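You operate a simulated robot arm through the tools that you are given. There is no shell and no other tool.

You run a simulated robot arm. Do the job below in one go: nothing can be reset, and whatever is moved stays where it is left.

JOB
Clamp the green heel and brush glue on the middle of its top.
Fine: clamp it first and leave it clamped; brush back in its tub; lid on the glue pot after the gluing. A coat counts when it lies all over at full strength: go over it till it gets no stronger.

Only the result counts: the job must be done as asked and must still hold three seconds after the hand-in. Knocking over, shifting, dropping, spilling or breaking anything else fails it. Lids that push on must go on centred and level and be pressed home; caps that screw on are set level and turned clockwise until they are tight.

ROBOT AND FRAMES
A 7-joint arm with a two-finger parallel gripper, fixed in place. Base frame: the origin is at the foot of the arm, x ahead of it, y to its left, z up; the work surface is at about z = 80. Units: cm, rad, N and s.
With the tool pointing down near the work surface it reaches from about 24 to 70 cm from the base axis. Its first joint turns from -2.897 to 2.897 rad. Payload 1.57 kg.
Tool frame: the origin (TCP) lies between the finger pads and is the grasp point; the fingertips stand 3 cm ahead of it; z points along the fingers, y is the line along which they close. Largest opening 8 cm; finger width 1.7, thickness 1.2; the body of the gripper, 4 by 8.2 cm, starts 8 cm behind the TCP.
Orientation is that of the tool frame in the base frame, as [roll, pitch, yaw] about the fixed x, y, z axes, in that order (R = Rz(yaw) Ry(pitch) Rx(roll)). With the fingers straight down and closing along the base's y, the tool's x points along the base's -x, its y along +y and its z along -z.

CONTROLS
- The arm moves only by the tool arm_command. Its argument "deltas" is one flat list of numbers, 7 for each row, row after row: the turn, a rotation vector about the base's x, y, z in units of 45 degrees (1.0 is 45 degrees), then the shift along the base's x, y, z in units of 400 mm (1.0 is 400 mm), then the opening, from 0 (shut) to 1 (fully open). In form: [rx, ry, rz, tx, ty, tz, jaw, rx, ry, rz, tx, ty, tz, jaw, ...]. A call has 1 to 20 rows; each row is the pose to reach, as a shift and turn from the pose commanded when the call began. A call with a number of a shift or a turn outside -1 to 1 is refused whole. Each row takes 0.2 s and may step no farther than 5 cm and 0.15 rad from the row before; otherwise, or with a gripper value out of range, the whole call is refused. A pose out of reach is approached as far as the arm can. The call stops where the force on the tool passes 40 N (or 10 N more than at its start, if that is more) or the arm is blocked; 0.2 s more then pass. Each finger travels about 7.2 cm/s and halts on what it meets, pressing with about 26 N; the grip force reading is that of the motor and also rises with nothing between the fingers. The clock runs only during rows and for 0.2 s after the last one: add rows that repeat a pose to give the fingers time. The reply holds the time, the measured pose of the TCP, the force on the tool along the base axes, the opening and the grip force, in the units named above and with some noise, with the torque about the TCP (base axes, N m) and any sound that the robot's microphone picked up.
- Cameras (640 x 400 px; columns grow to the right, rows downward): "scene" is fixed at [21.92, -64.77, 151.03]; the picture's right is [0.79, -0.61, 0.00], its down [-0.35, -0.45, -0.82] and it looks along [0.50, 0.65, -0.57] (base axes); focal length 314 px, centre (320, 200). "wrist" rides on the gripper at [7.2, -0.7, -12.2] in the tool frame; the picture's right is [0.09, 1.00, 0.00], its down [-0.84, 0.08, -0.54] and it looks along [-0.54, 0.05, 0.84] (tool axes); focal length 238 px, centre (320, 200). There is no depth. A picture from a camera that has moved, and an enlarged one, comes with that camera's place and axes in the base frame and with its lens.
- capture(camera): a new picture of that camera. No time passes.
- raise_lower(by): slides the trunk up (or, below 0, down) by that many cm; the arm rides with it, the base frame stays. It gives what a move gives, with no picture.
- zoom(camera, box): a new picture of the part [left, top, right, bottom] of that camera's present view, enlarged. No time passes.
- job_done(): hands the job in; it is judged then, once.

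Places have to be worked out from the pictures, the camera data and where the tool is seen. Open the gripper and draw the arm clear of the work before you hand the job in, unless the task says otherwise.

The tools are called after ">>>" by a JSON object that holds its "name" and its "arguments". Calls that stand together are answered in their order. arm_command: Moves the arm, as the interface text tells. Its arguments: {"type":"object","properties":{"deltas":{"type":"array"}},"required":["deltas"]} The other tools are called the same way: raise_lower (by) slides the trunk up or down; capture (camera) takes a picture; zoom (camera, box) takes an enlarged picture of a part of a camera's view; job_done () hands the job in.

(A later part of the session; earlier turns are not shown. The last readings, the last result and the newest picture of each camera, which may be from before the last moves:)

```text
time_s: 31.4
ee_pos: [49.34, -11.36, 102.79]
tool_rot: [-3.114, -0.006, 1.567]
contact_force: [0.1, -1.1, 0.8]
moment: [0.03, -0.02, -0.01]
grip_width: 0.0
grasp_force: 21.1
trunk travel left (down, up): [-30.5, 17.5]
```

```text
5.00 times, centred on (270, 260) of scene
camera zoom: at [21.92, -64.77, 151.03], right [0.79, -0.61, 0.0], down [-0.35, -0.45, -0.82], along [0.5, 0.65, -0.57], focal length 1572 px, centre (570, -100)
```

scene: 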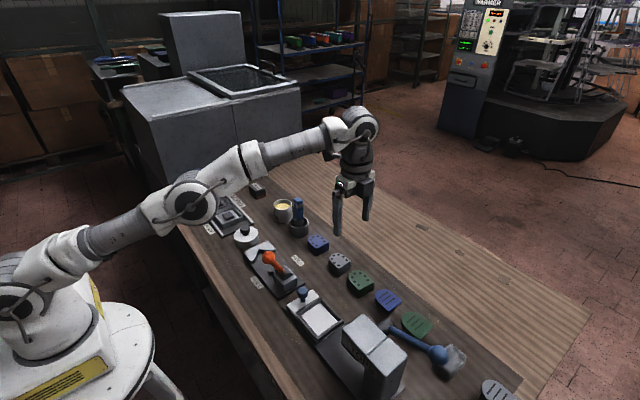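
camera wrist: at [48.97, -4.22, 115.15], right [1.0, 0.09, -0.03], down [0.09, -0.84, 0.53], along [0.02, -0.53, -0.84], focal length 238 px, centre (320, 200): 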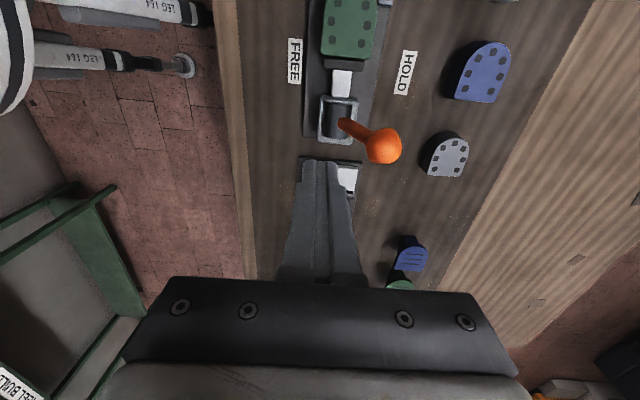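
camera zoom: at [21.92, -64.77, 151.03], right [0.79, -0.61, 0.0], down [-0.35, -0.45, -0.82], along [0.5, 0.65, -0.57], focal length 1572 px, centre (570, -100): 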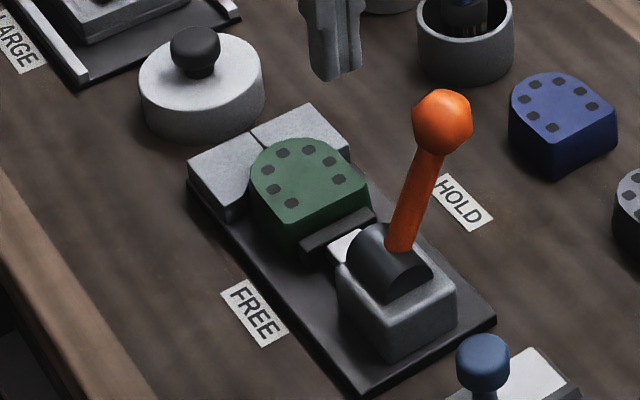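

The lever stays over at HOLD with the pusher against the heel. Next the brush: I put it upright at about (66.6, 4.9), top z≈93.7, and the pot at (66.8, 14.7); I move above the brush, levelling the tool.

>>> {"name": "arm_command", "arguments": {"deltas": [-0.0076, -0.035, 0, 0.05, 0.05, 0.05, 0.5, -0.0076, -0.035, 0, 0.125, 0.12, 0.1, 1, -0.0076, -0.035, 0, 0.2, 0.19, 0.13, 1, -0.0076, -0.035, 0, 0.28, 0.26, 0.13, 1, -0.0076, -0.035, 0, 0.35, 0.33, 0.13, 1, -0.0076, -0.035, 0, 0.425, 0.41, 0.13, 1, -0.0076, -0.035, 0, 0.425, 0.41, 0.13, 1]}}

>>> {"name": "capture", "arguments": {"camera": "wrist"}}

>>> {"name": "zoom", "arguments": {"camera": "scene", "box": [250, 180, 340, 250]}}

>>> {"name": "zoom", "arguments": {"camera": "wrist", "box": [260, 80, 400, 200]}}

```text
time_s: 33.0
ee_pos: [66.36, 5.06, 107.97]
tool_rot: [-3.141, 0.0, 1.565]
contact_force: [0.8, -0.6, 0.0]
moment: [-0.01, 0.0, 0.01]
grip_width: 8.03
grasp_force: 0.1
trunk travel left (down, up): [-30.5, 17.5]
```

```text
taken
camera wrist: at [65.69, 12.3, 120.15], right [1.0, 0.09, 0.0], down [0.07, -0.84, 0.54], along [0.05, -0.54, -0.84], focal length 238 px, centre (320, 200)
```

wrist: 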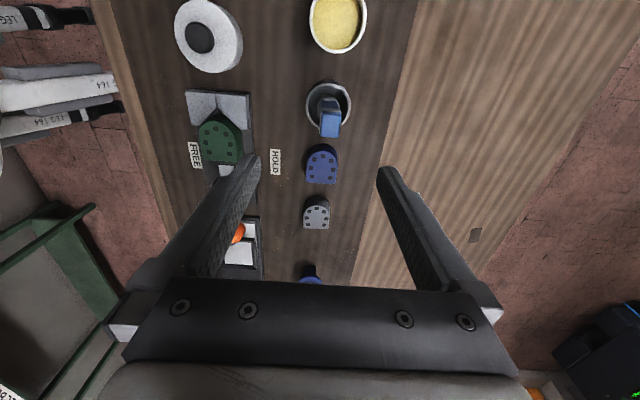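

```text
5.71 times, centred on (295, 215) of scene
camera zoom: at [21.92, -64.77, 151.03], right [0.79, -0.61, 0.0], down [-0.35, -0.45, -0.82], along [0.5, 0.65, -0.57], focal length 1797 px, centre (463, 114)
```

zoom: 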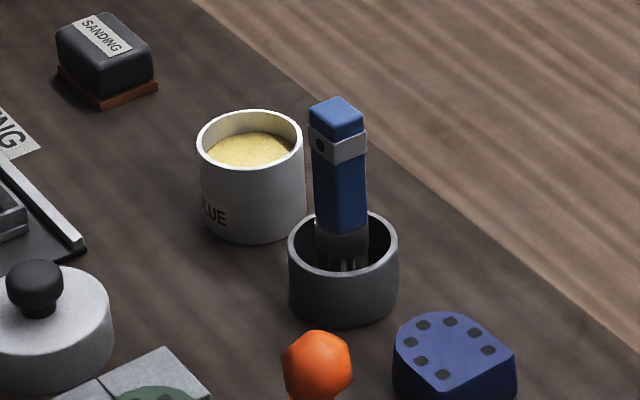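

```text
3.33 times, centred on (330, 140) of wrist
camera zoom: at [65.69, 12.3, 120.15], right [1.0, 0.09, 0.0], down [0.07, -0.84, 0.54], along [0.05, -0.54, -0.84], focal length 794 px, centre (287, 400)
```

zoom: 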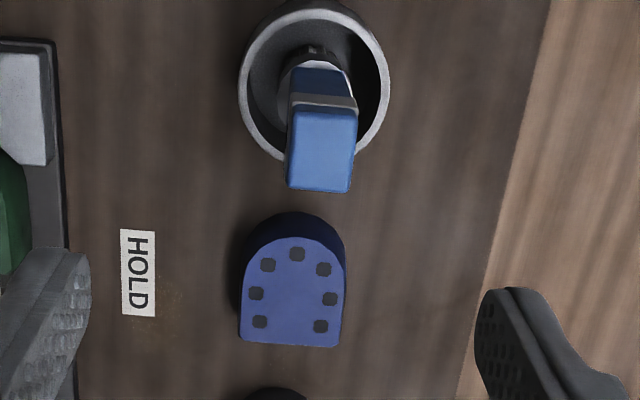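

The handle is about 2.1 (x) × 2.5 (y) and axis-aligned; this near-overhead view puts it at (67.4, 5.3). I descend partway over it and check again.

>>> {"name": "arm_command", "arguments": {"deltas": [0, 0, 0, 0.026, 0.005, -0.09, 0.7, 0, 0, 0, 0.026, 0.005, -0.18, 0.7, 0, 0, 0, 0.026, 0.005, -0.18, 0.7]}}

>>> {"name": "capture", "arguments": {"camera": "wrist"}}

>>> {"name": "zoom", "arguments": {"camera": "scene", "box": [250, 160, 350, 240]}}

```text
time_s: 33.8
ee_pos: [67.26, 5.22, 100.46]
tool_rot: [3.142, 0.0, 1.567]
contact_force: [-0.5, -0.6, 0.3]
moment: [-0.02, 0.04, 0.0]
grip_width: 5.6
grasp_force: 0.2
trunk travel left (down, up): [-30.5, 17.5]
```

```text
taken
camera wrist: at [66.69, 12.44, 112.87], right [1.0, 0.09, 0.0], down [0.08, -0.84, 0.54], along [0.05, -0.54, -0.84], focal length 238 px, centre (320, 200)
```

wrist: 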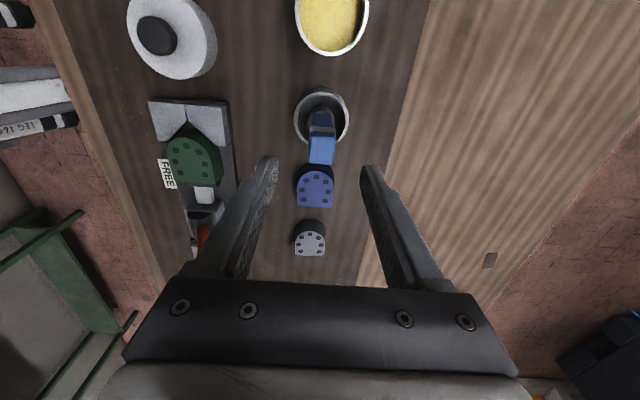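

```text
5.00 times, centred on (300, 200) of scene
camera zoom: at [21.92, -64.77, 151.03], right [0.79, -0.61, 0.0], down [-0.35, -0.45, -0.82], along [0.5, 0.65, -0.57], focal length 1572 px, centre (420, 200)
```

zoom: 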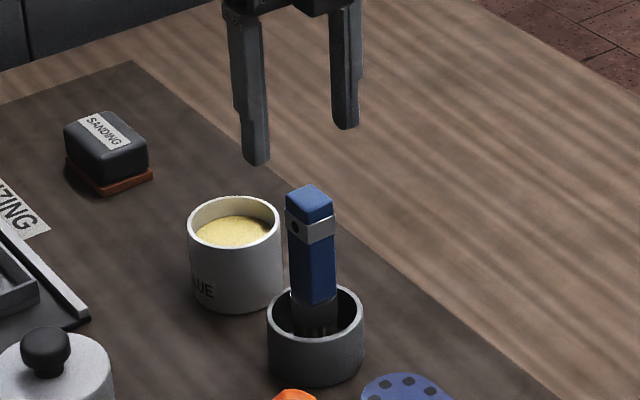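

The handle is at about (67.5, 5.15). Descend to TCP z ≈ 91 and close on it.

>>> {"name": "arm_command", "arguments": {"deltas": [0, 0, 0, 0.003, -0.002, -0.1, 0.7, 0, 0, 0, 0.003, -0.002, -0.18, 0.7, 0, 0, 0, 0.003, -0.002, -0.235, 0.7, 0, 0, 0, 0.003, -0.002, -0.235, 0.7]}}

>>> {"name": "capture", "arguments": {"camera": "wrist"}}

>>> {"name": "zoom", "arguments": {"camera": "scene", "box": [250, 160, 350, 240]}}

```text
time_s: 34.8
ee_pos: [67.53, 5.04, 91.15]
tool_rot: [3.142, 0.0, 1.565]
contact_force: [0.2, 0.2, 0.1]
moment: [0.0, 0.0, -0.02]
grip_width: 5.61
grasp_force: 0.1
trunk travel left (down, up): [-30.5, 17.5]
```

```text
taken
camera wrist: at [66.8, 12.22, 103.52], right [1.0, 0.09, 0.0], down [0.07, -0.84, 0.54], along [0.05, -0.54, -0.84], focal length 238 px, centre (320, 200)
```

wrist: 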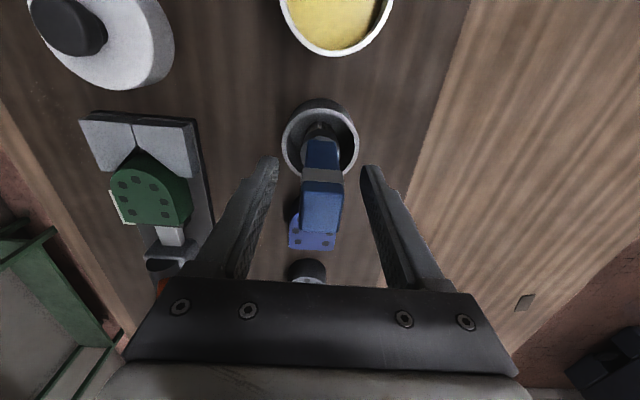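

```text
5.00 times, centred on (300, 200) of scene
camera zoom: at [21.92, -64.77, 151.03], right [0.79, -0.61, 0.0], down [-0.35, -0.45, -0.82], along [0.5, 0.65, -0.57], focal length 1572 px, centre (420, 200)
```

zoom: 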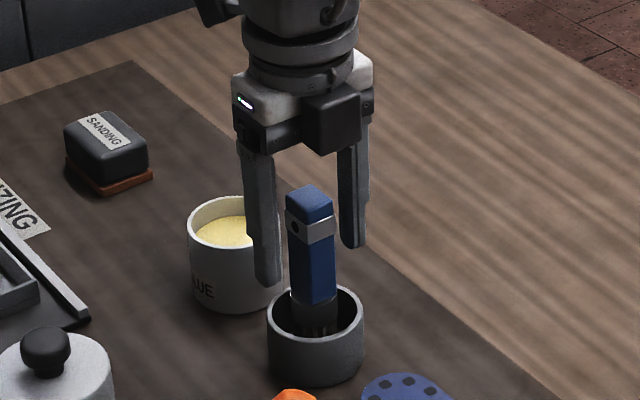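

The handle stands between the fingers. Close.

>>> {"name": "arm_command", "arguments": {"deltas": [0, 0, 0, 0, 0, 0, 0, 0, 0, 0, 0, 0, 0, 0, 0, 0, 0, 0, 0, 0, 0, 0, 0, 0, 0, 0, 0, 0]}}

>>> {"name": "capture", "arguments": {"camera": "wrist"}}

>>> {"name": "zoom", "arguments": {"camera": "scene", "box": [250, 160, 350, 240]}}

```text
time_s: 35.8
ee_pos: [67.47, 5.11, 91.29]
tool_rot: [3.14, 0.001, 1.568]
contact_force: [0.3, -0.1, -0.2]
moment: [0.03, -0.01, 0.02]
grip_width: 2.74
grasp_force: 25.9
trunk travel left (down, up): [-30.5, 17.5]
```

```text
taken
camera wrist: at [66.79, 12.22, 103.53], right [1.0, 0.09, 0.0], down [0.07, -0.84, 0.54], along [0.05, -0.54, -0.84], focal length 238 px, centre (320, 200)
```

wrist: 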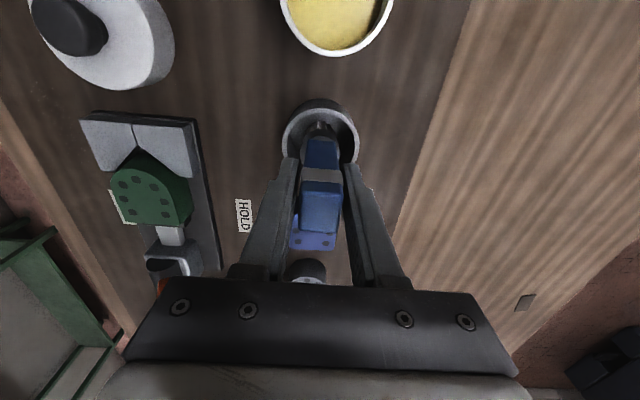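

```text
5.00 times, centred on (300, 200) of scene
camera zoom: at [21.92, -64.77, 151.03], right [0.79, -0.61, 0.0], down [-0.35, -0.45, -0.82], along [0.5, 0.65, -0.57], focal length 1572 px, centre (420, 200)
```

zoom: 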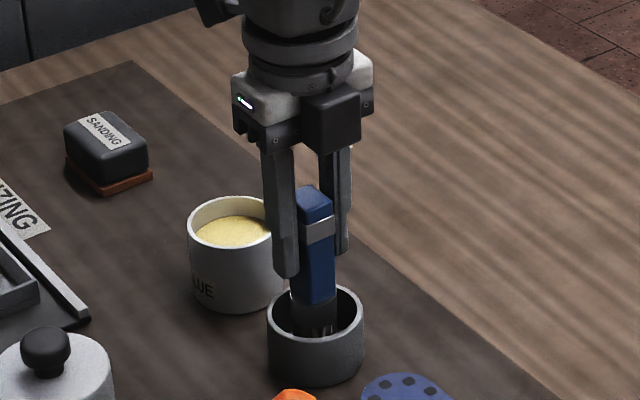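

Gripped at 2.74 cm; I record this pose (67.47, 5.08, 91.2) for the return. Lift straight up.

>>> {"name": "arm_command", "arguments": {"deltas": [0, 0, 0, 0, 0, 0.03, 0, 0, 0, 0, 0, 0, 0.08, 0, 0, 0, 0, 0, 0, 0.14, 0, 0, 0, 0, 0, 0, 0.2, 0, 0, 0, 0, 0, 0, 0.2, 0]}}

>>> {"name": "capture", "arguments": {"camera": "wrist"}}

>>> {"name": "zoom", "arguments": {"camera": "scene", "box": [250, 160, 350, 240]}}

```text
time_s: 37.0
ee_pos: [67.42, 5.17, 99.41]
tool_rot: [-3.141, -0.002, 1.568]
contact_force: [0.1, -0.9, -1.6]
moment: [0.0, 0.03, -0.03]
grip_width: 2.75
grasp_force: 26.1
trunk travel left (down, up): [-30.5, 17.5]
```

```text
taken
camera wrist: at [66.75, 12.35, 111.63], right [1.0, 0.09, 0.0], down [0.07, -0.84, 0.54], along [0.05, -0.54, -0.84], focal length 238 px, centre (320, 200)
```

wrist: 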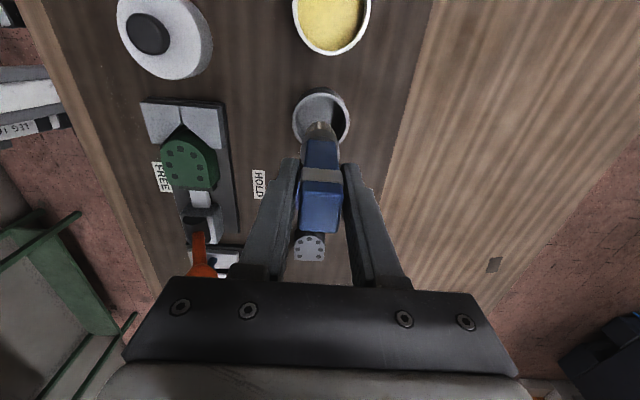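

```text
5.00 times, centred on (300, 200) of scene
camera zoom: at [21.92, -64.77, 151.03], right [0.79, -0.61, 0.0], down [-0.35, -0.45, -0.82], along [0.5, 0.65, -0.57], focal length 1572 px, centre (420, 200)
```

zoom: 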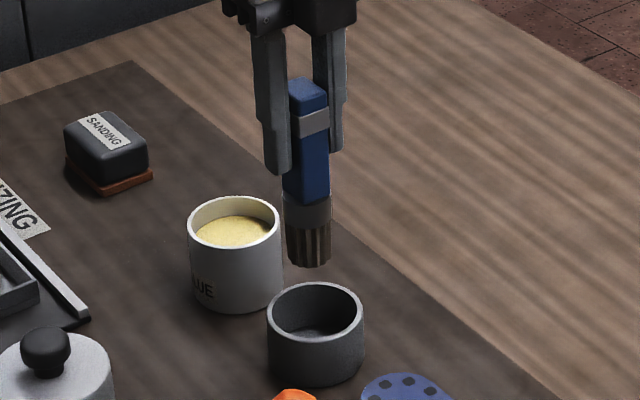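

The brush is out, its tip about 10.8 cm below the TCP. I move partway towards the pot and look to locate its centre.

>>> {"name": "arm_command", "arguments": {"deltas": [0, 0, 0, 0, 0.05, 0.03, 0, 0, 0, 0, 0, 0.15, 0.03, 0, 0, 0, 0, 0, 0.2, 0.03, 0, 0, 0, 0, 0, 0.2, 0.03, 0]}}

>>> {"name": "capture", "arguments": {"camera": "wrist"}}

>>> {"name": "zoom", "arguments": {"camera": "scene", "box": [240, 150, 340, 230]}}

```text
time_s: 38.0
ee_pos: [67.37, 13.23, 100.5]
tool_rot: [3.141, 0.0, 1.566]
contact_force: [0.1, 0.8, -0.7]
moment: [0.01, -0.02, -0.01]
grip_width: 2.75
grasp_force: 26.3
trunk travel left (down, up): [-30.5, 17.5]
```

```text
taken
camera wrist: at [66.7, 20.43, 112.8], right [1.0, 0.09, 0.0], down [0.07, -0.84, 0.54], along [0.05, -0.54, -0.84], focal length 238 px, centre (320, 200)
```

wrist: 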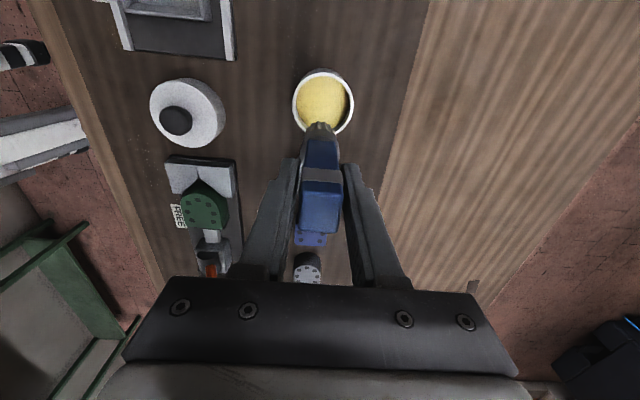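

```text
5.00 times, centred on (290, 190) of scene
camera zoom: at [21.92, -64.77, 151.03], right [0.79, -0.61, 0.0], down [-0.35, -0.45, -0.82], along [0.5, 0.65, -0.57], focal length 1572 px, centre (470, 250)
```

zoom: 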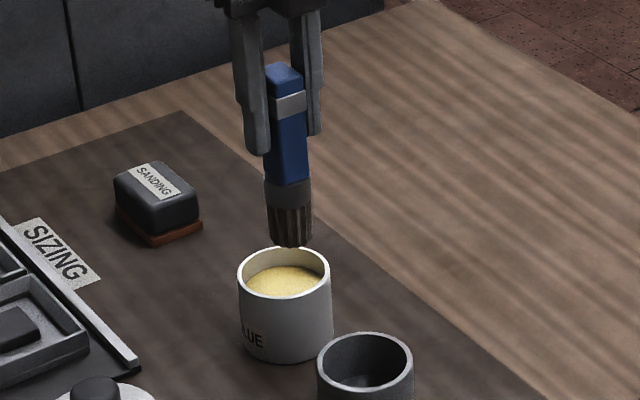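

Pot centre is about (67.4, 15.65), rim z≈86. I zoom to see where the bristle tip lies relative to the hand.

>>> {"name": "zoom", "arguments": {"camera": "wrist", "box": [270, 60, 370, 240]}}

>>> {"name": "arm_command", "arguments": {"deltas": [0, 0, 0, 0, 0.03, 0, 0, 0, 0, 0, 0, 0.063, 0, 0, 0, 0, 0, 0, 0.063, 0, 0]}}

>>> {"name": "capture", "arguments": {"camera": "wrist"}}

>>> {"name": "zoom", "arguments": {"camera": "scene", "box": [240, 150, 340, 230]}}

```text
2.22 times, centred on (320, 150) of wrist
camera zoom: at [66.7, 20.43, 112.8], right [1.0, 0.09, 0.0], down [0.07, -0.84, 0.54], along [0.05, -0.54, -0.84], focal length 530 px, centre (320, 311)
```

zoom: 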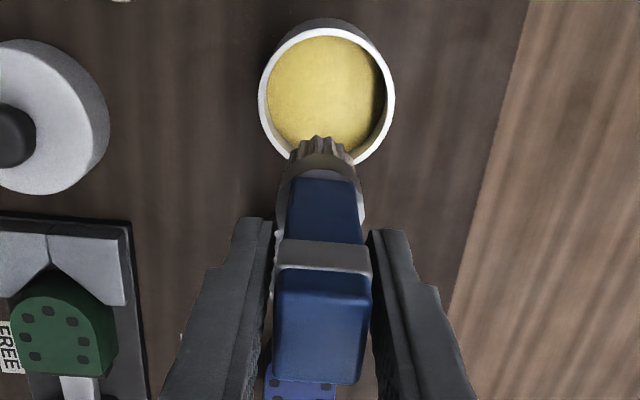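

```text
time_s: 38.8
ee_pos: [67.35, 15.69, 100.5]
tool_rot: [3.14, 0.0, 1.568]
contact_force: [0.2, 0.3, -0.2]
moment: [0.0, -0.01, 0.01]
grip_width: 2.72
grasp_force: 26.0
trunk travel left (down, up): [-30.5, 17.5]
```

```text
taken
camera wrist: at [66.73, 22.9, 112.76], right [1.0, 0.09, 0.0], down [0.07, -0.84, 0.54], along [0.05, -0.54, -0.84], focal length 238 px, centre (320, 200)
```

wrist: 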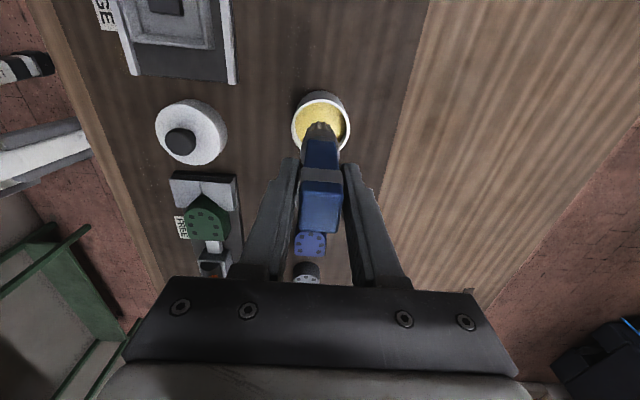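

```text
5.00 times, centred on (290, 190) of scene
camera zoom: at [21.92, -64.77, 151.03], right [0.79, -0.61, 0.0], down [-0.35, -0.45, -0.82], along [0.5, 0.65, -0.57], focal length 1572 px, centre (470, 250)
```

zoom: 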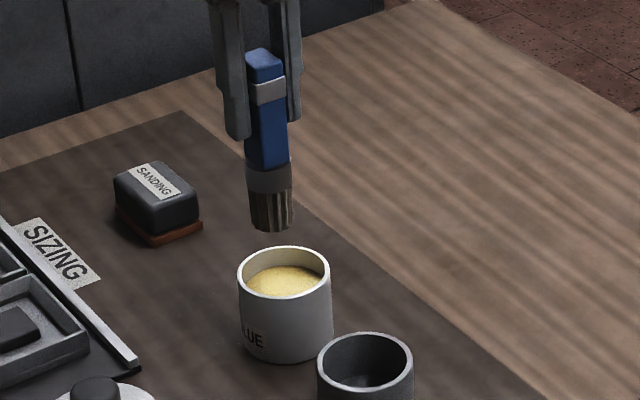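

Brush is centred over the pot. Dip slowly until the tip is at z ≈ 83.

>>> {"name": "arm_command", "arguments": {"deltas": [0, 0, 0, 0, 0.002, -0.04, 0, 0, 0, 0, 0, 0.002, -0.08, 0, 0, 0, 0, 0, 0.002, -0.11, 0, 0, 0, 0, 0, 0.002, -0.14, 0, 0, 0, 0, 0, 0.002, -0.165, 0, 0, 0, 0, 0, 0.002, -0.165, 0]}}

>>> {"name": "zoom", "arguments": {"camera": "scene", "box": [240, 150, 340, 230]}}

>>> {"name": "capture", "arguments": {"camera": "wrist"}}

```text
time_s: 40.2
ee_pos: [67.34, 15.88, 94.17]
tool_rot: [3.136, -0.002, 1.568]
contact_force: [3.2, 0.7, 20.0]
moment: [0.03, -0.12, 0.05]
grip_width: 2.8
grasp_force: 26.5
trunk travel left (down, up): [-30.5, 17.5]
```

```text
5.00 times, centred on (290, 190) of scene
camera zoom: at [21.92, -64.77, 151.03], right [0.79, -0.61, 0.0], down [-0.35, -0.45, -0.82], along [0.5, 0.65, -0.57], focal length 1572 px, centre (470, 250)
```

zoom: 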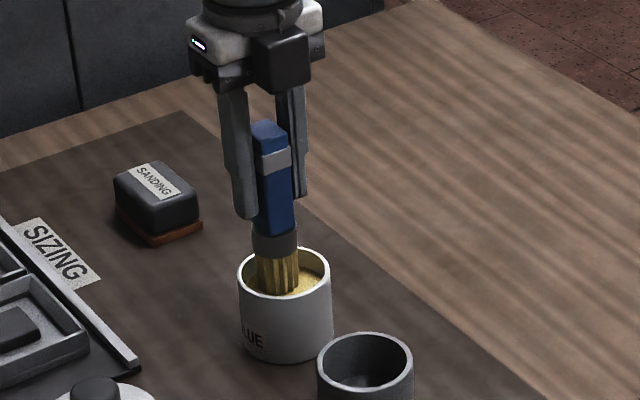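

```text
taken
camera wrist: at [66.69, 22.96, 106.49], right [1.0, 0.09, 0.01], down [0.07, -0.84, 0.54], along [0.05, -0.54, -0.84], focal length 238 px, centre (320, 200)
```

wrist: 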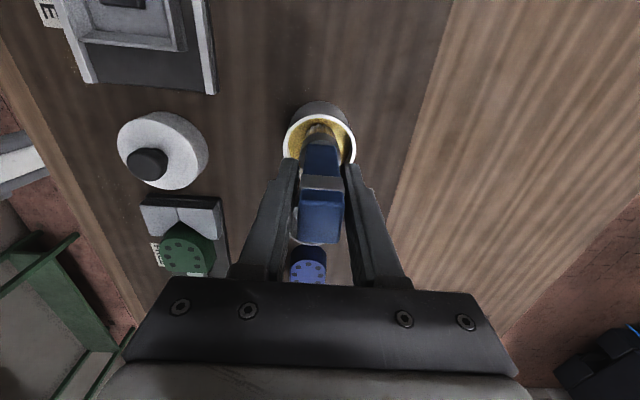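

The bristles touched the glue (20 N) and turned yellow: loaded. Lift straight out and check.

>>> {"name": "arm_command", "arguments": {"deltas": [0, 0, 0, 0, 0, 0.01, 0, 0, 0, 0, 0, 0, 0.04, 0, 0, 0, 0, 0, 0, 0.1, 0, 0, 0, 0, 0, 0, 0.18, 0, 0, 0, 0, 0, 0, 0.2, 0, 0, 0, 0, 0, 0, 0.2, 0]}}

>>> {"name": "zoom", "arguments": {"camera": "scene", "box": [240, 150, 340, 230]}}

>>> {"name": "zoom", "arguments": {"camera": "wrist", "box": [270, 60, 370, 240]}}

```text
time_s: 41.6
ee_pos: [67.3, 15.78, 101.87]
tool_rot: [3.141, 0.001, 1.567]
contact_force: [-0.5, 0.4, -0.6]
moment: [-0.01, -0.02, -0.01]
grip_width: 2.75
grasp_force: 26.4
trunk travel left (down, up): [-30.5, 17.5]
```

```text
5.00 times, centred on (290, 190) of scene
camera zoom: at [21.92, -64.77, 151.03], right [0.79, -0.61, 0.0], down [-0.35, -0.45, -0.82], along [0.5, 0.65, -0.57], focal length 1572 px, centre (470, 250)
```

zoom: 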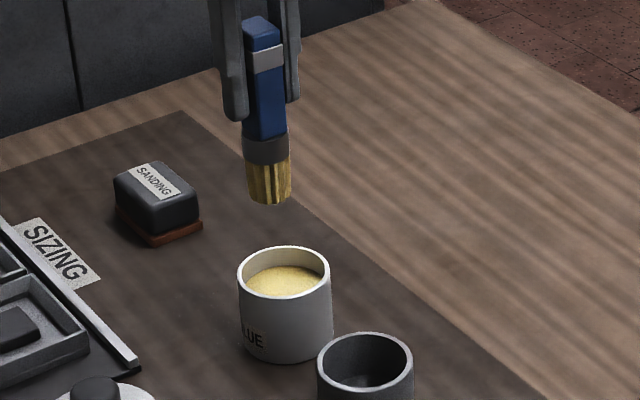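

```text
2.22 times, centred on (320, 150) of wrist
camera zoom: at [66.73, 22.94, 114.23], right [1.0, 0.09, 0.0], down [0.07, -0.84, 0.54], along [0.05, -0.54, -0.84], focal length 530 px, centre (320, 311)
```

zoom: 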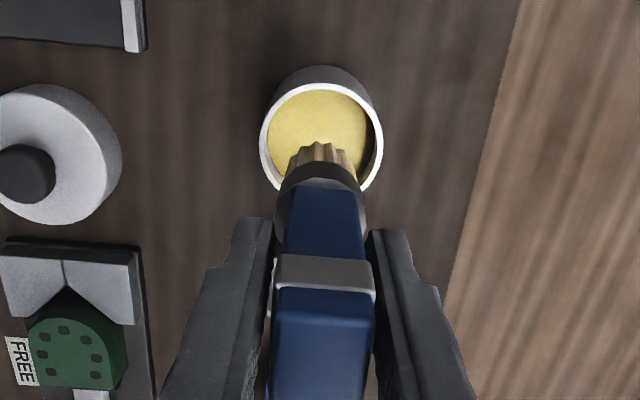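

The brush is loaded but slid up in the grip about 1 cm, so its tip is now about 9.9 below the TCP. I carry it over the heel's middle at (51, −1).

>>> {"name": "arm_command", "arguments": {"deltas": [0, 0, 0, -0.06, -0.06, 0.01, 0, 0, 0, 0, -0.13, -0.13, 0.02, 0, 0, 0, 0, -0.2, -0.2, 0.02, 0, 0, 0, 0, -0.27, -0.28, 0.02, 0, 0, 0, 0, -0.34, -0.35, 0.02, 0, 0, 0, 0, -0.4, -0.41, 0.02, 0, 0, 0, 0, -0.408, -0.42, 0, 0, 0, 0, 0, -0.408, -0.42, 0, 0]}}

>>> {"name": "zoom", "arguments": {"camera": "scene", "box": [200, 180, 320, 280]}}

>>> {"name": "zoom", "arguments": {"camera": "wrist", "box": [230, 20, 410, 240]}}

```text
time_s: 43.4
ee_pos: [51.15, -1.01, 102.02]
tool_rot: [-3.142, 0.0, 1.567]
contact_force: [-0.7, 0.2, -0.4]
moment: [-0.02, -0.01, -0.05]
grip_width: 2.74
grasp_force: 25.9
trunk travel left (down, up): [-30.5, 17.5]
```

```text
4.00 times, centred on (260, 230) of scene
camera zoom: at [21.92, -64.77, 151.03], right [0.79, -0.61, 0.0], down [-0.35, -0.45, -0.82], along [0.5, 0.65, -0.57], focal length 1258 px, centre (560, 80)
```

zoom: 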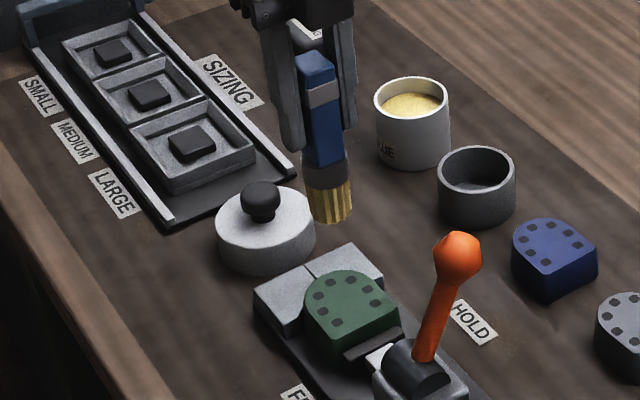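

```text
1.82 times, centred on (320, 130) of wrist
camera zoom: at [50.46, 6.1, 114.24], right [1.0, 0.09, 0.0], down [0.07, -0.84, 0.54], along [0.05, -0.54, -0.84], focal length 433 px, centre (320, 327)
```

zoom: 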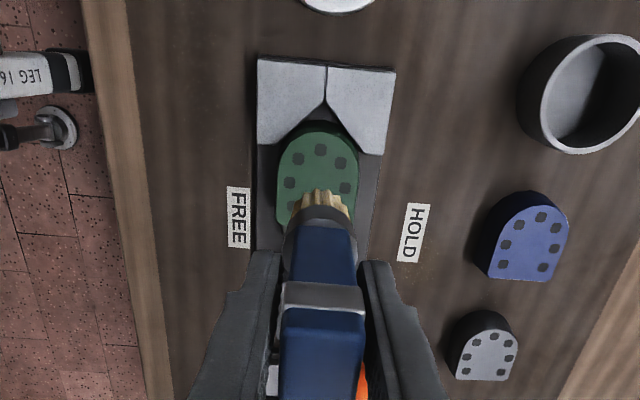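

The heel's middle comes out at (51.0, −1.55). I adjust and descend to just above the expected contact.

>>> {"name": "arm_command", "arguments": {"deltas": [0, 0, 0, -0.003, -0.0138, -0.06, 0, 0, 0, 0, -0.003, -0.0138, -0.12, 0, 0, 0, 0, -0.003, -0.0138, -0.165, 0, 0, 0, 0, -0.003, -0.0138, -0.18, 0, 0, 0, 0, -0.003, -0.0138, -0.18, 0]}}

>>> {"name": "zoom", "arguments": {"camera": "scene", "box": [210, 190, 310, 280]}}

>>> {"name": "zoom", "arguments": {"camera": "wrist", "box": [230, 20, 410, 240]}}

```text
time_s: 44.6
ee_pos: [51.01, -1.54, 94.73]
tool_rot: [3.141, -0.001, 1.568]
contact_force: [0.8, 0.0, -0.1]
moment: [-0.02, -0.01, 0.03]
grip_width: 2.75
grasp_force: 26.1
trunk travel left (down, up): [-30.5, 17.5]
```

```text
4.44 times, centred on (260, 235) of scene
camera zoom: at [21.92, -64.77, 151.03], right [0.79, -0.61, 0.0], down [-0.35, -0.45, -0.82], along [0.5, 0.65, -0.57], focal length 1398 px, centre (587, 44)
```

zoom: 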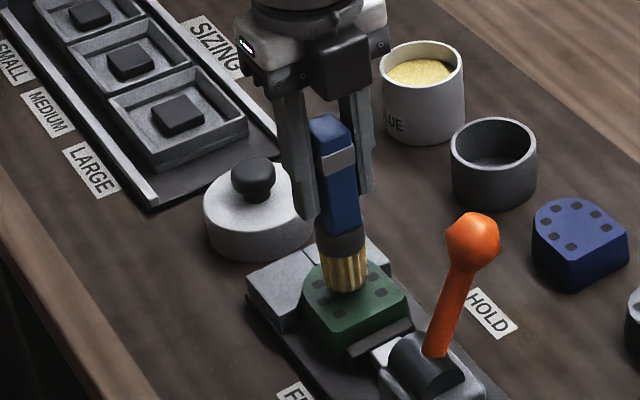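

```text
1.82 times, centred on (320, 130) of wrist
camera zoom: at [50.35, 5.61, 106.96], right [1.0, 0.09, 0.0], down [0.07, -0.84, 0.54], along [0.05, -0.54, -0.84], focal length 433 px, centre (320, 327)
```

zoom: 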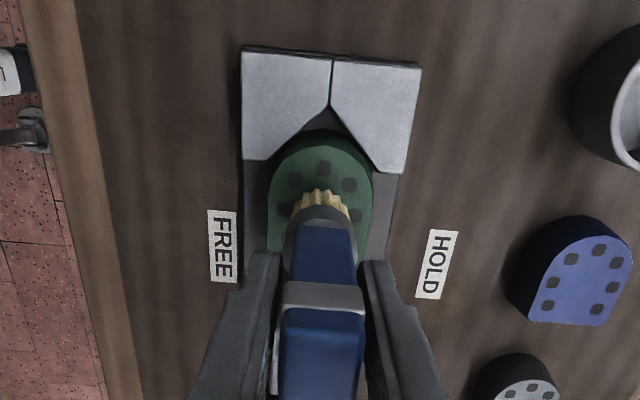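

The tip hovers over the middle. Lower in 0.2 cm steps to a light contact.

>>> {"name": "arm_command", "arguments": {"deltas": [0, 0, 0, 0, 0, -0.006, 0, 0, 0, 0, 0, 0, -0.006, 0]}}

>>> {"name": "arm_command", "arguments": {"deltas": [0, 0, 0, 0, 0, -0.006, 0, 0, 0, 0, 0, 0, -0.006, 0]}}

>>> {"name": "arm_command", "arguments": {"deltas": [0, 0, 0, 0, 0, -0.004, 0, 0, 0, 0, 0, 0, -0.004, 0]}}

```text
time_s: 45.2
ee_pos: [51.01, -1.7, 94.32]
tool_rot: [3.141, -0.001, 1.569]
contact_force: [0.3, -0.4, 0.1]
moment: [0.02, 0.01, -0.01]
grip_width: 2.73
grasp_force: 25.8
trunk travel left (down, up): [-30.5, 17.5]
```

```text
time_s: 45.8
ee_pos: [51.02, -1.6, 94.24]
tool_rot: [3.141, 0.001, 1.568]
contact_force: [0.0, -0.2, -0.4]
moment: [0.03, -0.04, -0.02]
grip_width: 2.72
grasp_force: 25.6
trunk travel left (down, up): [-30.5, 17.5]
```

```text
time_s: 46.4
ee_pos: [50.94, -1.59, 94.02]
tool_rot: [3.142, -0.002, 1.567]
contact_force: [0.3, -0.5, -1.8]
moment: [0.02, 0.0, 0.02]
grip_width: 2.75
grasp_force: 25.6
trunk travel left (down, up): [-30.5, 17.5]
```

No contact yet at z ≈ 94.0; continue down.

>>> {"name": "arm_command", "arguments": {"deltas": [0, 0, 0, 0, 0, -0.004, 0, 0, 0, 0, 0, 0, -0.004, 0]}}

>>> {"name": "arm_command", "arguments": {"deltas": [0, 0, 0, 0, 0, -0.004, 0, 0, 0, 0, 0, 0, -0.004, 0]}}

>>> {"name": "zoom", "arguments": {"camera": "scene", "box": [230, 220, 300, 270]}}

```text
time_s: 47.0
ee_pos: [50.95, -1.65, 93.94]
tool_rot: [3.141, 0.002, 1.568]
contact_force: [0.1, -0.5, -0.8]
moment: [0.01, 0.01, -0.02]
grip_width: 2.74
grasp_force: 25.9
trunk travel left (down, up): [-30.5, 17.5]
```

```text
time_s: 47.6
ee_pos: [50.89, -1.65, 93.82]
tool_rot: [3.14, -0.001, 1.566]
contact_force: [-1.3, -0.2, 9.4]
moment: [0.16, 0.15, 0.03]
grip_width: 2.73
grasp_force: 25.5
trunk travel left (down, up): [-30.5, 17.5]
```

```text
8.00 times, centred on (265, 245) of scene
camera zoom: at [21.92, -64.77, 151.03], right [0.79, -0.61, 0.0], down [-0.35, -0.45, -0.82], along [0.5, 0.65, -0.57], focal length 2516 px, centre (760, -160)
```

zoom: 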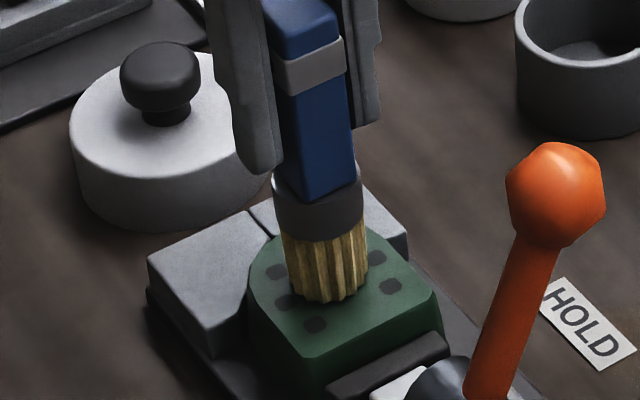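

Contact (9.4 N) on the middle. Now brush back and forth within about ±0.8 cm.

>>> {"name": "arm_command", "arguments": {"deltas": [0, 0, 0, 0.01, 0, 0, 0, 0, 0, 0, 0.02, 0, 0, 0, 0, 0, 0, 0.01, 0, 0, 0, 0, 0, 0, 0, 0, 0, 0, 0, 0, 0, -0.01, 0, 0, 0, 0, 0, 0, -0.02, 0, 0, 0, 0, 0, 0, -0.01, 0.01, 0, 0, 0, 0, 0, 0, 0.02, 0, 0, 0, 0, 0, 0.01, 0.02, 0, 0, 0, 0, 0, 0.02, 0.01, 0, 0, 0, 0, 0, 0.02, 0, 0, 0, 0, 0, 0, 0.01, -0.01, 0, 0, 0, 0, 0, 0, -0.02, 0, 0, 0, 0, 0, -0.01, -0.02, 0, 0, 0, 0, 0, -0.02, -0.01, 0, 0, 0, 0, 0, -0.01, 0, 0, 0, 0, 0, 0, 0, 0, 0, 0]}}

>>> {"name": "zoom", "arguments": {"camera": "scene", "box": [230, 220, 300, 270]}}

```text
time_s: 51.2
ee_pos: [50.85, -1.43, 93.78]
tool_rot: [3.141, 0.0, 1.566]
contact_force: [-3.2, 0.6, 8.9]
moment: [0.06, 0.28, -0.02]
grip_width: 2.75
grasp_force: 25.5
trunk travel left (down, up): [-30.5, 17.5]
```

```text
8.00 times, centred on (265, 245) of scene
camera zoom: at [21.92, -64.77, 151.03], right [0.79, -0.61, 0.0], down [-0.35, -0.45, -0.82], along [0.5, 0.65, -0.57], focal length 2516 px, centre (760, -160)
```

zoom: 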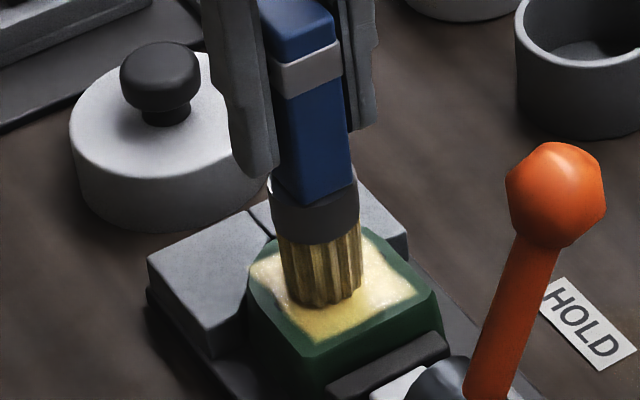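

A glue coat has appeared across the middle. I lift the brush to see how it looks.

>>> {"name": "arm_command", "arguments": {"deltas": [0, 0, 0, 0, 0, 0.03, 0, 0, 0, 0, 0, 0, 0.12, 0, 0, 0, 0, 0, 0.05, 0.18, 0, 0, 0, 0, 0, 0.1, 0.18, 0, 0, 0, 0, 0, 0.1, 0.18, 0]}}

>>> {"name": "zoom", "arguments": {"camera": "scene", "box": [230, 220, 300, 270]}}

>>> {"name": "zoom", "arguments": {"camera": "wrist", "box": [230, 20, 410, 240]}}

```text
time_s: 52.4
ee_pos: [50.92, 2.28, 100.96]
tool_rot: [3.141, 0.001, 1.568]
contact_force: [-1.0, -0.1, -1.1]
moment: [0.01, -0.02, 0.0]
grip_width: 2.73
grasp_force: 26.2
trunk travel left (down, up): [-30.5, 17.5]
```

```text
8.00 times, centred on (265, 245) of scene
camera zoom: at [21.92, -64.77, 151.03], right [0.79, -0.61, 0.0], down [-0.35, -0.45, -0.82], along [0.5, 0.65, -0.57], focal length 2516 px, centre (760, -160)
```

zoom: 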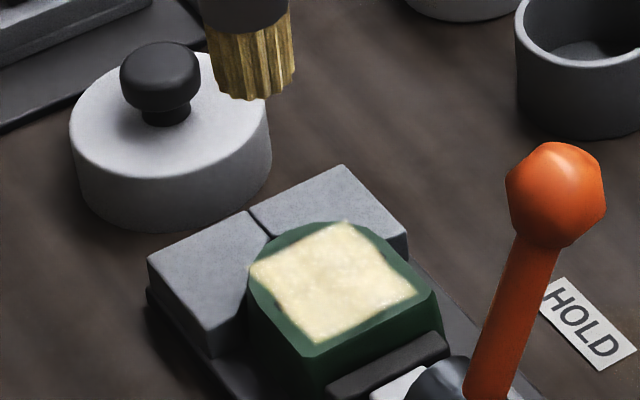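

```text
1.82 times, centred on (320, 130) of wrist
camera zoom: at [50.33, 9.59, 113.21], right [1.0, 0.09, 0.0], down [0.07, -0.84, 0.54], along [0.05, -0.54, -0.84], focal length 433 px, centre (320, 327)
```

zoom: 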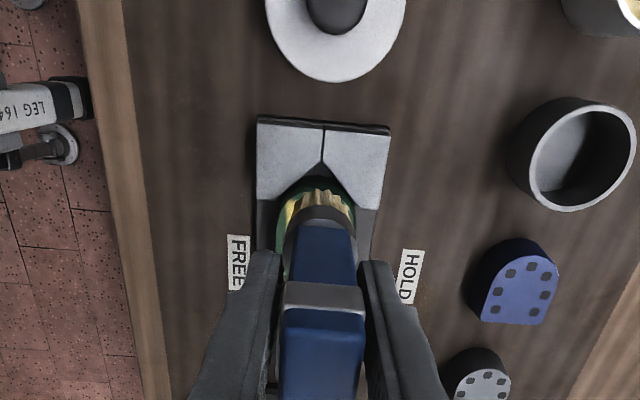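

The coat is a squarish patch, slightly mottled. I go over it a second time with more strokes and compare.

>>> {"name": "arm_command", "arguments": {"deltas": [0, 0, 0, 0, -0.05, 0, 0, 0, 0, 0, 0, -0.1, -0.05, 0, 0, 0, 0, 0, -0.1, -0.13, 0, 0, 0, 0, 0, -0.1, -0.17, 0, 0, 0, 0, 0, -0.1, -0.18, 0, 0, 0, 0, 0, -0.1, -0.18, 0]}}

>>> {"name": "arm_command", "arguments": {"deltas": [0, 0, 0, 0.01, -0.01, 0, 0, 0, 0, 0, 0.02, -0.02, 0, 0, 0, 0, 0, 0.02, -0.01, 0, 0, 0, 0, 0, 0.02, 0, 0, 0, 0, 0, 0, 0.02, 0.01, 0, 0, 0, 0, 0, 0.02, 0.02, 0, 0, 0, 0, 0, 0.01, 0.02, 0, 0, 0, 0, 0, 0.01, 0.01, 0, 0, 0, 0, 0, 0.01, 0, 0, 0, 0, 0, 0, 0.01, -0.01, 0, 0, 0, 0, 0, 0.01, -0.02, 0, 0, 0, 0, 0, 0, -0.02, 0, 0, 0, 0, 0, 0, -0.01, 0, 0, 0, 0, 0, 0, 0, 0, 0, 0, 0, 0, 0, 0.01, 0, 0, 0, 0, 0, 0, 0.02, 0, 0, 0, 0, 0, -0.01, 0.02, 0, 0, 0, 0, 0, -0.01, 0.01, 0, 0, 0, 0, 0, -0.01, 0, 0, 0, 0, 0, 0, -0.01, -0.01, 0, 0]}}

>>> {"name": "arm_command", "arguments": {"deltas": [0, 0, 0, 0, -0.01, 0, 0, 0, 0, 0, -0.01, -0.01, 0, 0, 0, 0, 0, -0.01, 0, 0, 0, 0, 0, 0, -0.01, 0.01, 0, 0, 0, 0, 0, -0.01, 0.02, 0, 0, 0, 0, 0, -0.01, 0.03, 0, 0, 0, 0, 0, 0, 0.02, 0, 0, 0, 0, 0, 0.01, 0.01, 0, 0, 0, 0, 0, 0.01, 0.01, 0.05, 0, 0, 0, 0, 0.01, 0.06, 0.15, 0, 0, 0, 0, 0.01, 0.11, 0.18, 0, 0, 0, 0, 0.01, 0.11, 0.18, 0]}}

>>> {"name": "zoom", "arguments": {"camera": "scene", "box": [230, 220, 300, 270]}}

```text
time_s: 53.8
ee_pos: [50.99, -1.66, 93.78]
tool_rot: [-3.141, 0.002, 1.566]
contact_force: [-0.1, -1.4, 0.6]
moment: [-0.07, 0.03, -0.01]
grip_width: 2.76
grasp_force: 25.6
trunk travel left (down, up): [-30.5, 17.5]
```

```text
time_s: 58.0
ee_pos: [50.48, -2.02, 93.77]
tool_rot: [-3.141, 0.0, 1.568]
contact_force: [0.1, 1.8, 3.6]
moment: [0.15, 0.03, -0.02]
grip_width: 2.74
grasp_force: 26.4
trunk travel left (down, up): [-30.5, 17.5]
```

```text
time_s: 60.6
ee_pos: [50.88, 2.49, 100.87]
tool_rot: [-3.141, 0.001, 1.566]
contact_force: [0.2, -0.2, -0.3]
moment: [0.0, -0.02, 0.0]
grip_width: 2.73
grasp_force: 25.5
trunk travel left (down, up): [-30.5, 17.5]
```

```text
8.00 times, centred on (265, 245) of scene
camera zoom: at [21.92, -64.77, 151.03], right [0.79, -0.61, 0.0], down [-0.35, -0.45, -0.82], along [0.5, 0.65, -0.57], focal length 2516 px, centre (760, -160)
```

zoom: 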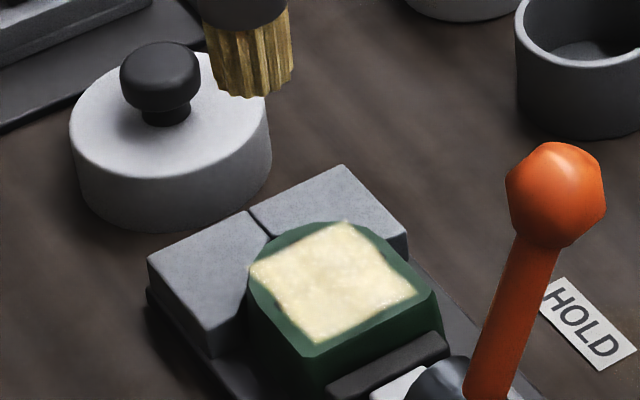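

The patch is the same shape and looks no stronger after the second pass. I move the brush aside and check it close up with the wrist camera.

>>> {"name": "arm_command", "arguments": {"deltas": [0, 0, 0, 0.08, 0, 0.03, 0, 0, 0, 0, 0.16, -0.05, 0.03, 0, 0, 0, 0, 0.22, -0.1, 0.03, 0, 0, 0, 0, 0.22, -0.1, 0.03, 0]}}

>>> {"name": "capture", "arguments": {"camera": "wrist"}}

>>> {"name": "zoom", "arguments": {"camera": "wrist", "box": [170, 90, 290, 190]}}

```text
time_s: 61.6
ee_pos: [59.79, -1.59, 102.13]
tool_rot: [-3.14, 0.0, 1.567]
contact_force: [-1.5, -0.2, -1.5]
moment: [0.01, -0.01, 0.0]
grip_width: 2.74
grasp_force: 26.1
trunk travel left (down, up): [-30.5, 17.5]
```

```text
taken
camera wrist: at [59.16, 5.61, 114.46], right [1.0, 0.09, 0.0], down [0.08, -0.84, 0.54], along [0.05, -0.54, -0.84], focal length 238 px, centre (320, 200)
```

wrist: 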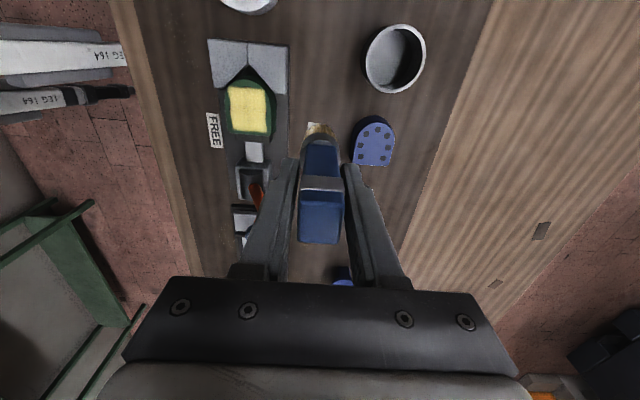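

```text
4.00 times, centred on (230, 140) of wrist
camera zoom: at [59.16, 5.61, 114.46], right [1.0, 0.09, 0.0], down [0.08, -0.84, 0.54], along [0.05, -0.54, -0.84], focal length 953 px, centre (680, 440)
```

zoom: 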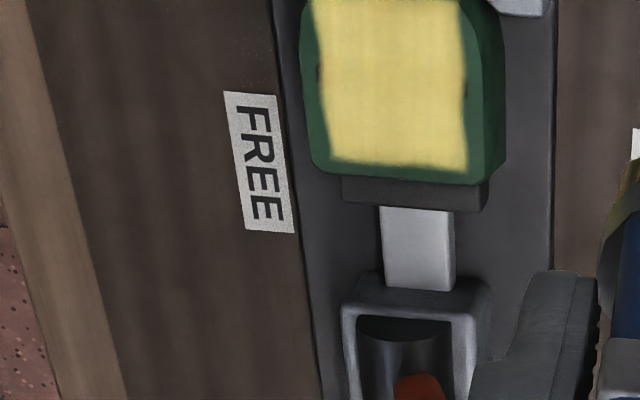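

>>> {"name": "zoom", "arguments": {"camera": "wrist", "box": [205, 65, 295, 145]}}

```text
5.00 times, centred on (250, 105) of wrist
camera zoom: at [59.16, 5.61, 114.46], right [1.0, 0.09, 0.0], down [0.08, -0.84, 0.54], along [0.05, -0.54, -0.84], focal length 1192 px, centre (670, 675)
```

zoom: 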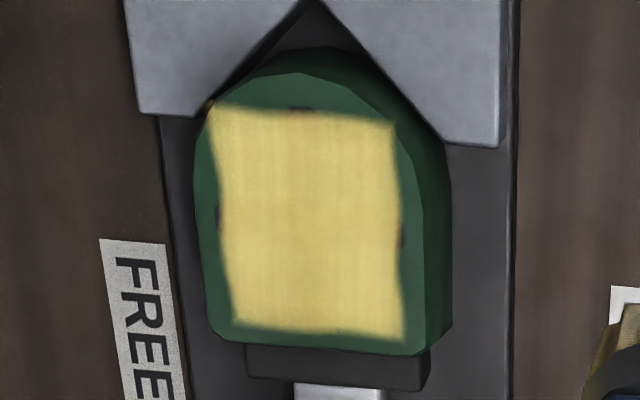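

The coat looks even. To be sure it is at full strength, I make a third pass and then compare from this same viewpoint.

>>> {"name": "arm_command", "arguments": {"deltas": [0, 0, 0, -0.11, 0, 0, 0, 0, 0, 0, -0.22, 0, 0, 0, 0, 0, 0, -0.22, 0, -0.1, 0, 0, 0, 0, -0.22, 0, -0.18, 0, 0, 0, 0, -0.22, 0, -0.212, 0, 0, 0, 0, -0.22, 0, -0.212, 0]}}

>>> {"name": "arm_command", "arguments": {"deltas": [0, 0, 0, -0.01, -0.012, 0, 0, 0, 0, 0, -0.02, -0.025, 0, 0, 0, 0, 0, -0.02, -0.012, 0, 0, 0, 0, 0, -0.02, 0, 0, 0, 0, 0, 0, -0.02, 0.012, 0, 0, 0, 0, 0, -0.02, 0.025, 0, 0, 0, 0, 0, -0.007, 0.025, 0, 0, 0, 0, 0, -0.007, 0.012, 0, 0, 0, 0, 0, -0.007, 0, 0, 0, 0, 0, 0, -0.007, -0.012, 0, 0, 0, 0, 0, -0.007, -0.025, 0, 0, 0, 0, 0, 0.007, -0.025, 0, 0, 0, 0, 0, 0.007, -0.012, 0, 0, 0, 0, 0, 0.007, 0, 0, 0, 0, 0, 0, 0.007, 0.012, 0, 0, 0, 0, 0, 0.007, 0.025, 0, 0, 0, 0, 0, 0.02, 0.025, 0, 0, 0, 0, 0, 0.02, 0.012, 0, 0, 0, 0, 0, 0.02, 0, 0, 0, 0, 0, 0, 0.02, -0.012, 0, 0]}}

>>> {"name": "arm_command", "arguments": {"deltas": [0, 0, 0, 0, -0.013, 0, 0, 0, 0, 0, -0.02, -0.013, 0, 0, 0, 0, 0, -0.02, 0.012, 0, 0, 0, 0, 0, -0.02, 0.012, 0.05, 0, 0, 0, 0, -0.02, 0.012, 0.15, 0, 0, 0, 0, 0.08, 0.012, 0.212, 0, 0, 0, 0, 0.2, 0.012, 0.212, 0, 0, 0, 0, 0.2, 0.012, 0.212, 0]}}

>>> {"name": "zoom", "arguments": {"camera": "wrist", "box": [205, 65, 295, 145]}}

>>> {"name": "zoom", "arguments": {"camera": "scene", "box": [230, 220, 300, 270]}}

```text
time_s: 63.0
ee_pos: [50.91, -1.6, 93.87]
tool_rot: [3.14, 0.0, 1.568]
contact_force: [-2.1, -0.6, 10.9]
moment: [-0.06, 0.22, -0.01]
grip_width: 2.75
grasp_force: 26.3
trunk travel left (down, up): [-30.5, 17.5]
```

```text
time_s: 67.2
ee_pos: [51.75, -2.04, 93.75]
tool_rot: [3.139, 0.0, 1.57]
contact_force: [0.9, 4.4, 10.9]
moment: [0.39, 0.01, -0.03]
grip_width: 2.77
grasp_force: 25.3
trunk travel left (down, up): [-30.5, 17.5]
```

```text
time_s: 69.0
ee_pos: [59.65, -1.7, 102.28]
tool_rot: [-3.139, 0.001, 1.566]
contact_force: [-0.4, 0.1, -0.9]
moment: [0.02, 0.01, 0.01]
grip_width: 2.76
grasp_force: 26.4
trunk travel left (down, up): [-30.5, 17.5]
```

```text
5.00 times, centred on (250, 105) of wrist
camera zoom: at [59.11, 5.59, 114.45], right [1.0, 0.09, 0.0], down [0.08, -0.84, 0.54], along [0.05, -0.54, -0.84], focal length 1192 px, centre (670, 675)
```

zoom: 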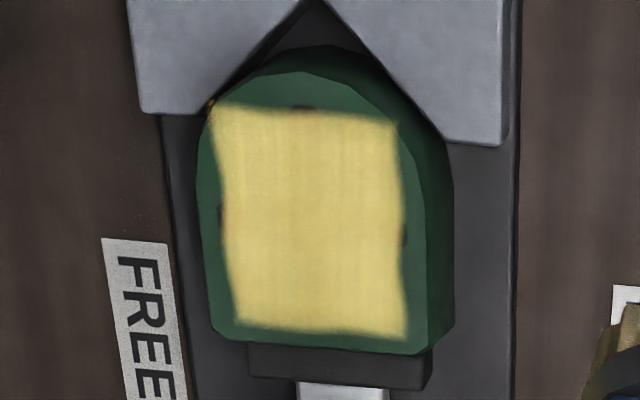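

```text
8.00 times, centred on (265, 245) of scene
camera zoom: at [21.92, -64.77, 151.03], right [0.79, -0.61, 0.0], down [-0.35, -0.45, -0.82], along [0.5, 0.65, -0.57], focal length 2516 px, centre (760, -160)
```

zoom: 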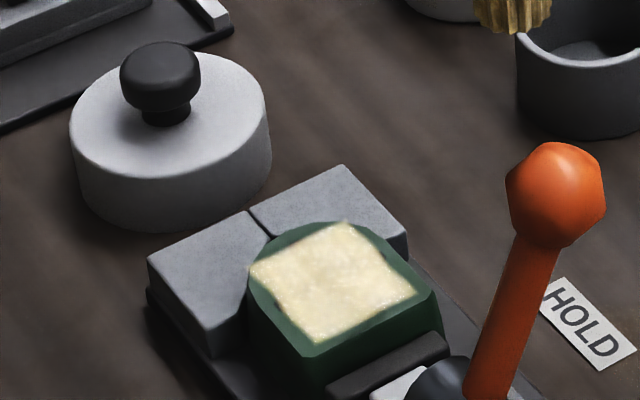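

No change from the second pass, so the coat is at full strength. Now I bring the brush back over its tub at (67.45, 5.1).

>>> {"name": "arm_command", "arguments": {"deltas": [0, 0, 0, 0.06, 0.055, 0, 0, 0, 0, 0, 0.13, 0.115, 0, 0, 0, 0, 0, 0.194, 0.17, 0, 0, 0, 0, 0, 0.194, 0.17, 0, 0, 0, 0, 0, 0.194, 0.17, 0, 0]}}

>>> {"name": "capture", "arguments": {"camera": "wrist"}}

>>> {"name": "zoom", "arguments": {"camera": "scene", "box": [250, 160, 350, 240]}}

>>> {"name": "zoom", "arguments": {"camera": "wrist", "box": [270, 60, 370, 240]}}

```text
time_s: 70.2
ee_pos: [67.57, 5.18, 102.07]
tool_rot: [-3.14, -0.002, 1.568]
contact_force: [0.1, 0.1, -1.1]
moment: [-0.01, -0.03, 0.01]
grip_width: 2.74
grasp_force: 25.9
trunk travel left (down, up): [-30.5, 17.5]
```

```text
taken
camera wrist: at [66.83, 12.36, 114.42], right [1.0, 0.09, 0.0], down [0.07, -0.84, 0.54], along [0.05, -0.54, -0.84], focal length 238 px, centre (320, 200)
```

wrist: 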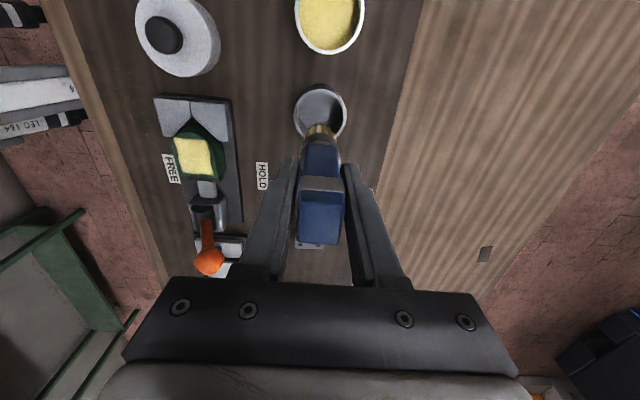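

```text
5.00 times, centred on (300, 200) of scene
camera zoom: at [21.92, -64.77, 151.03], right [0.79, -0.61, 0.0], down [-0.35, -0.45, -0.82], along [0.5, 0.65, -0.57], focal length 1572 px, centre (420, 200)
```

zoom: 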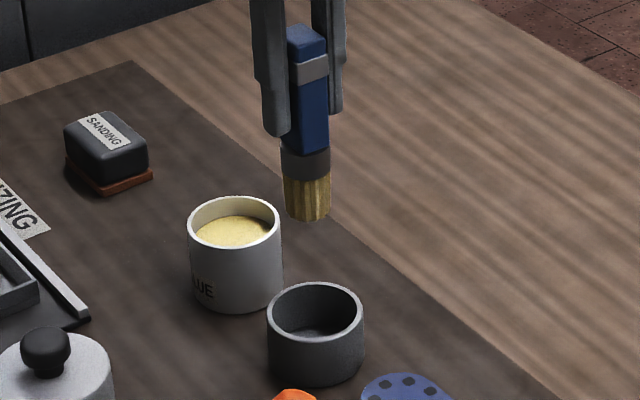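

```text
2.22 times, centred on (320, 150) of wrist
camera zoom: at [66.83, 12.36, 114.42], right [1.0, 0.09, 0.0], down [0.07, -0.84, 0.54], along [0.05, -0.54, -0.84], focal length 530 px, centre (320, 311)
```

zoom: 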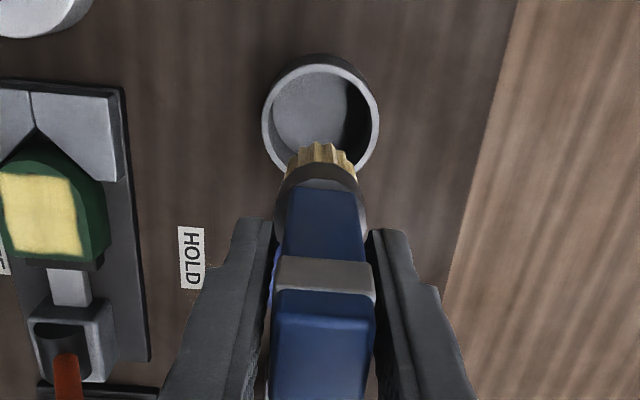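

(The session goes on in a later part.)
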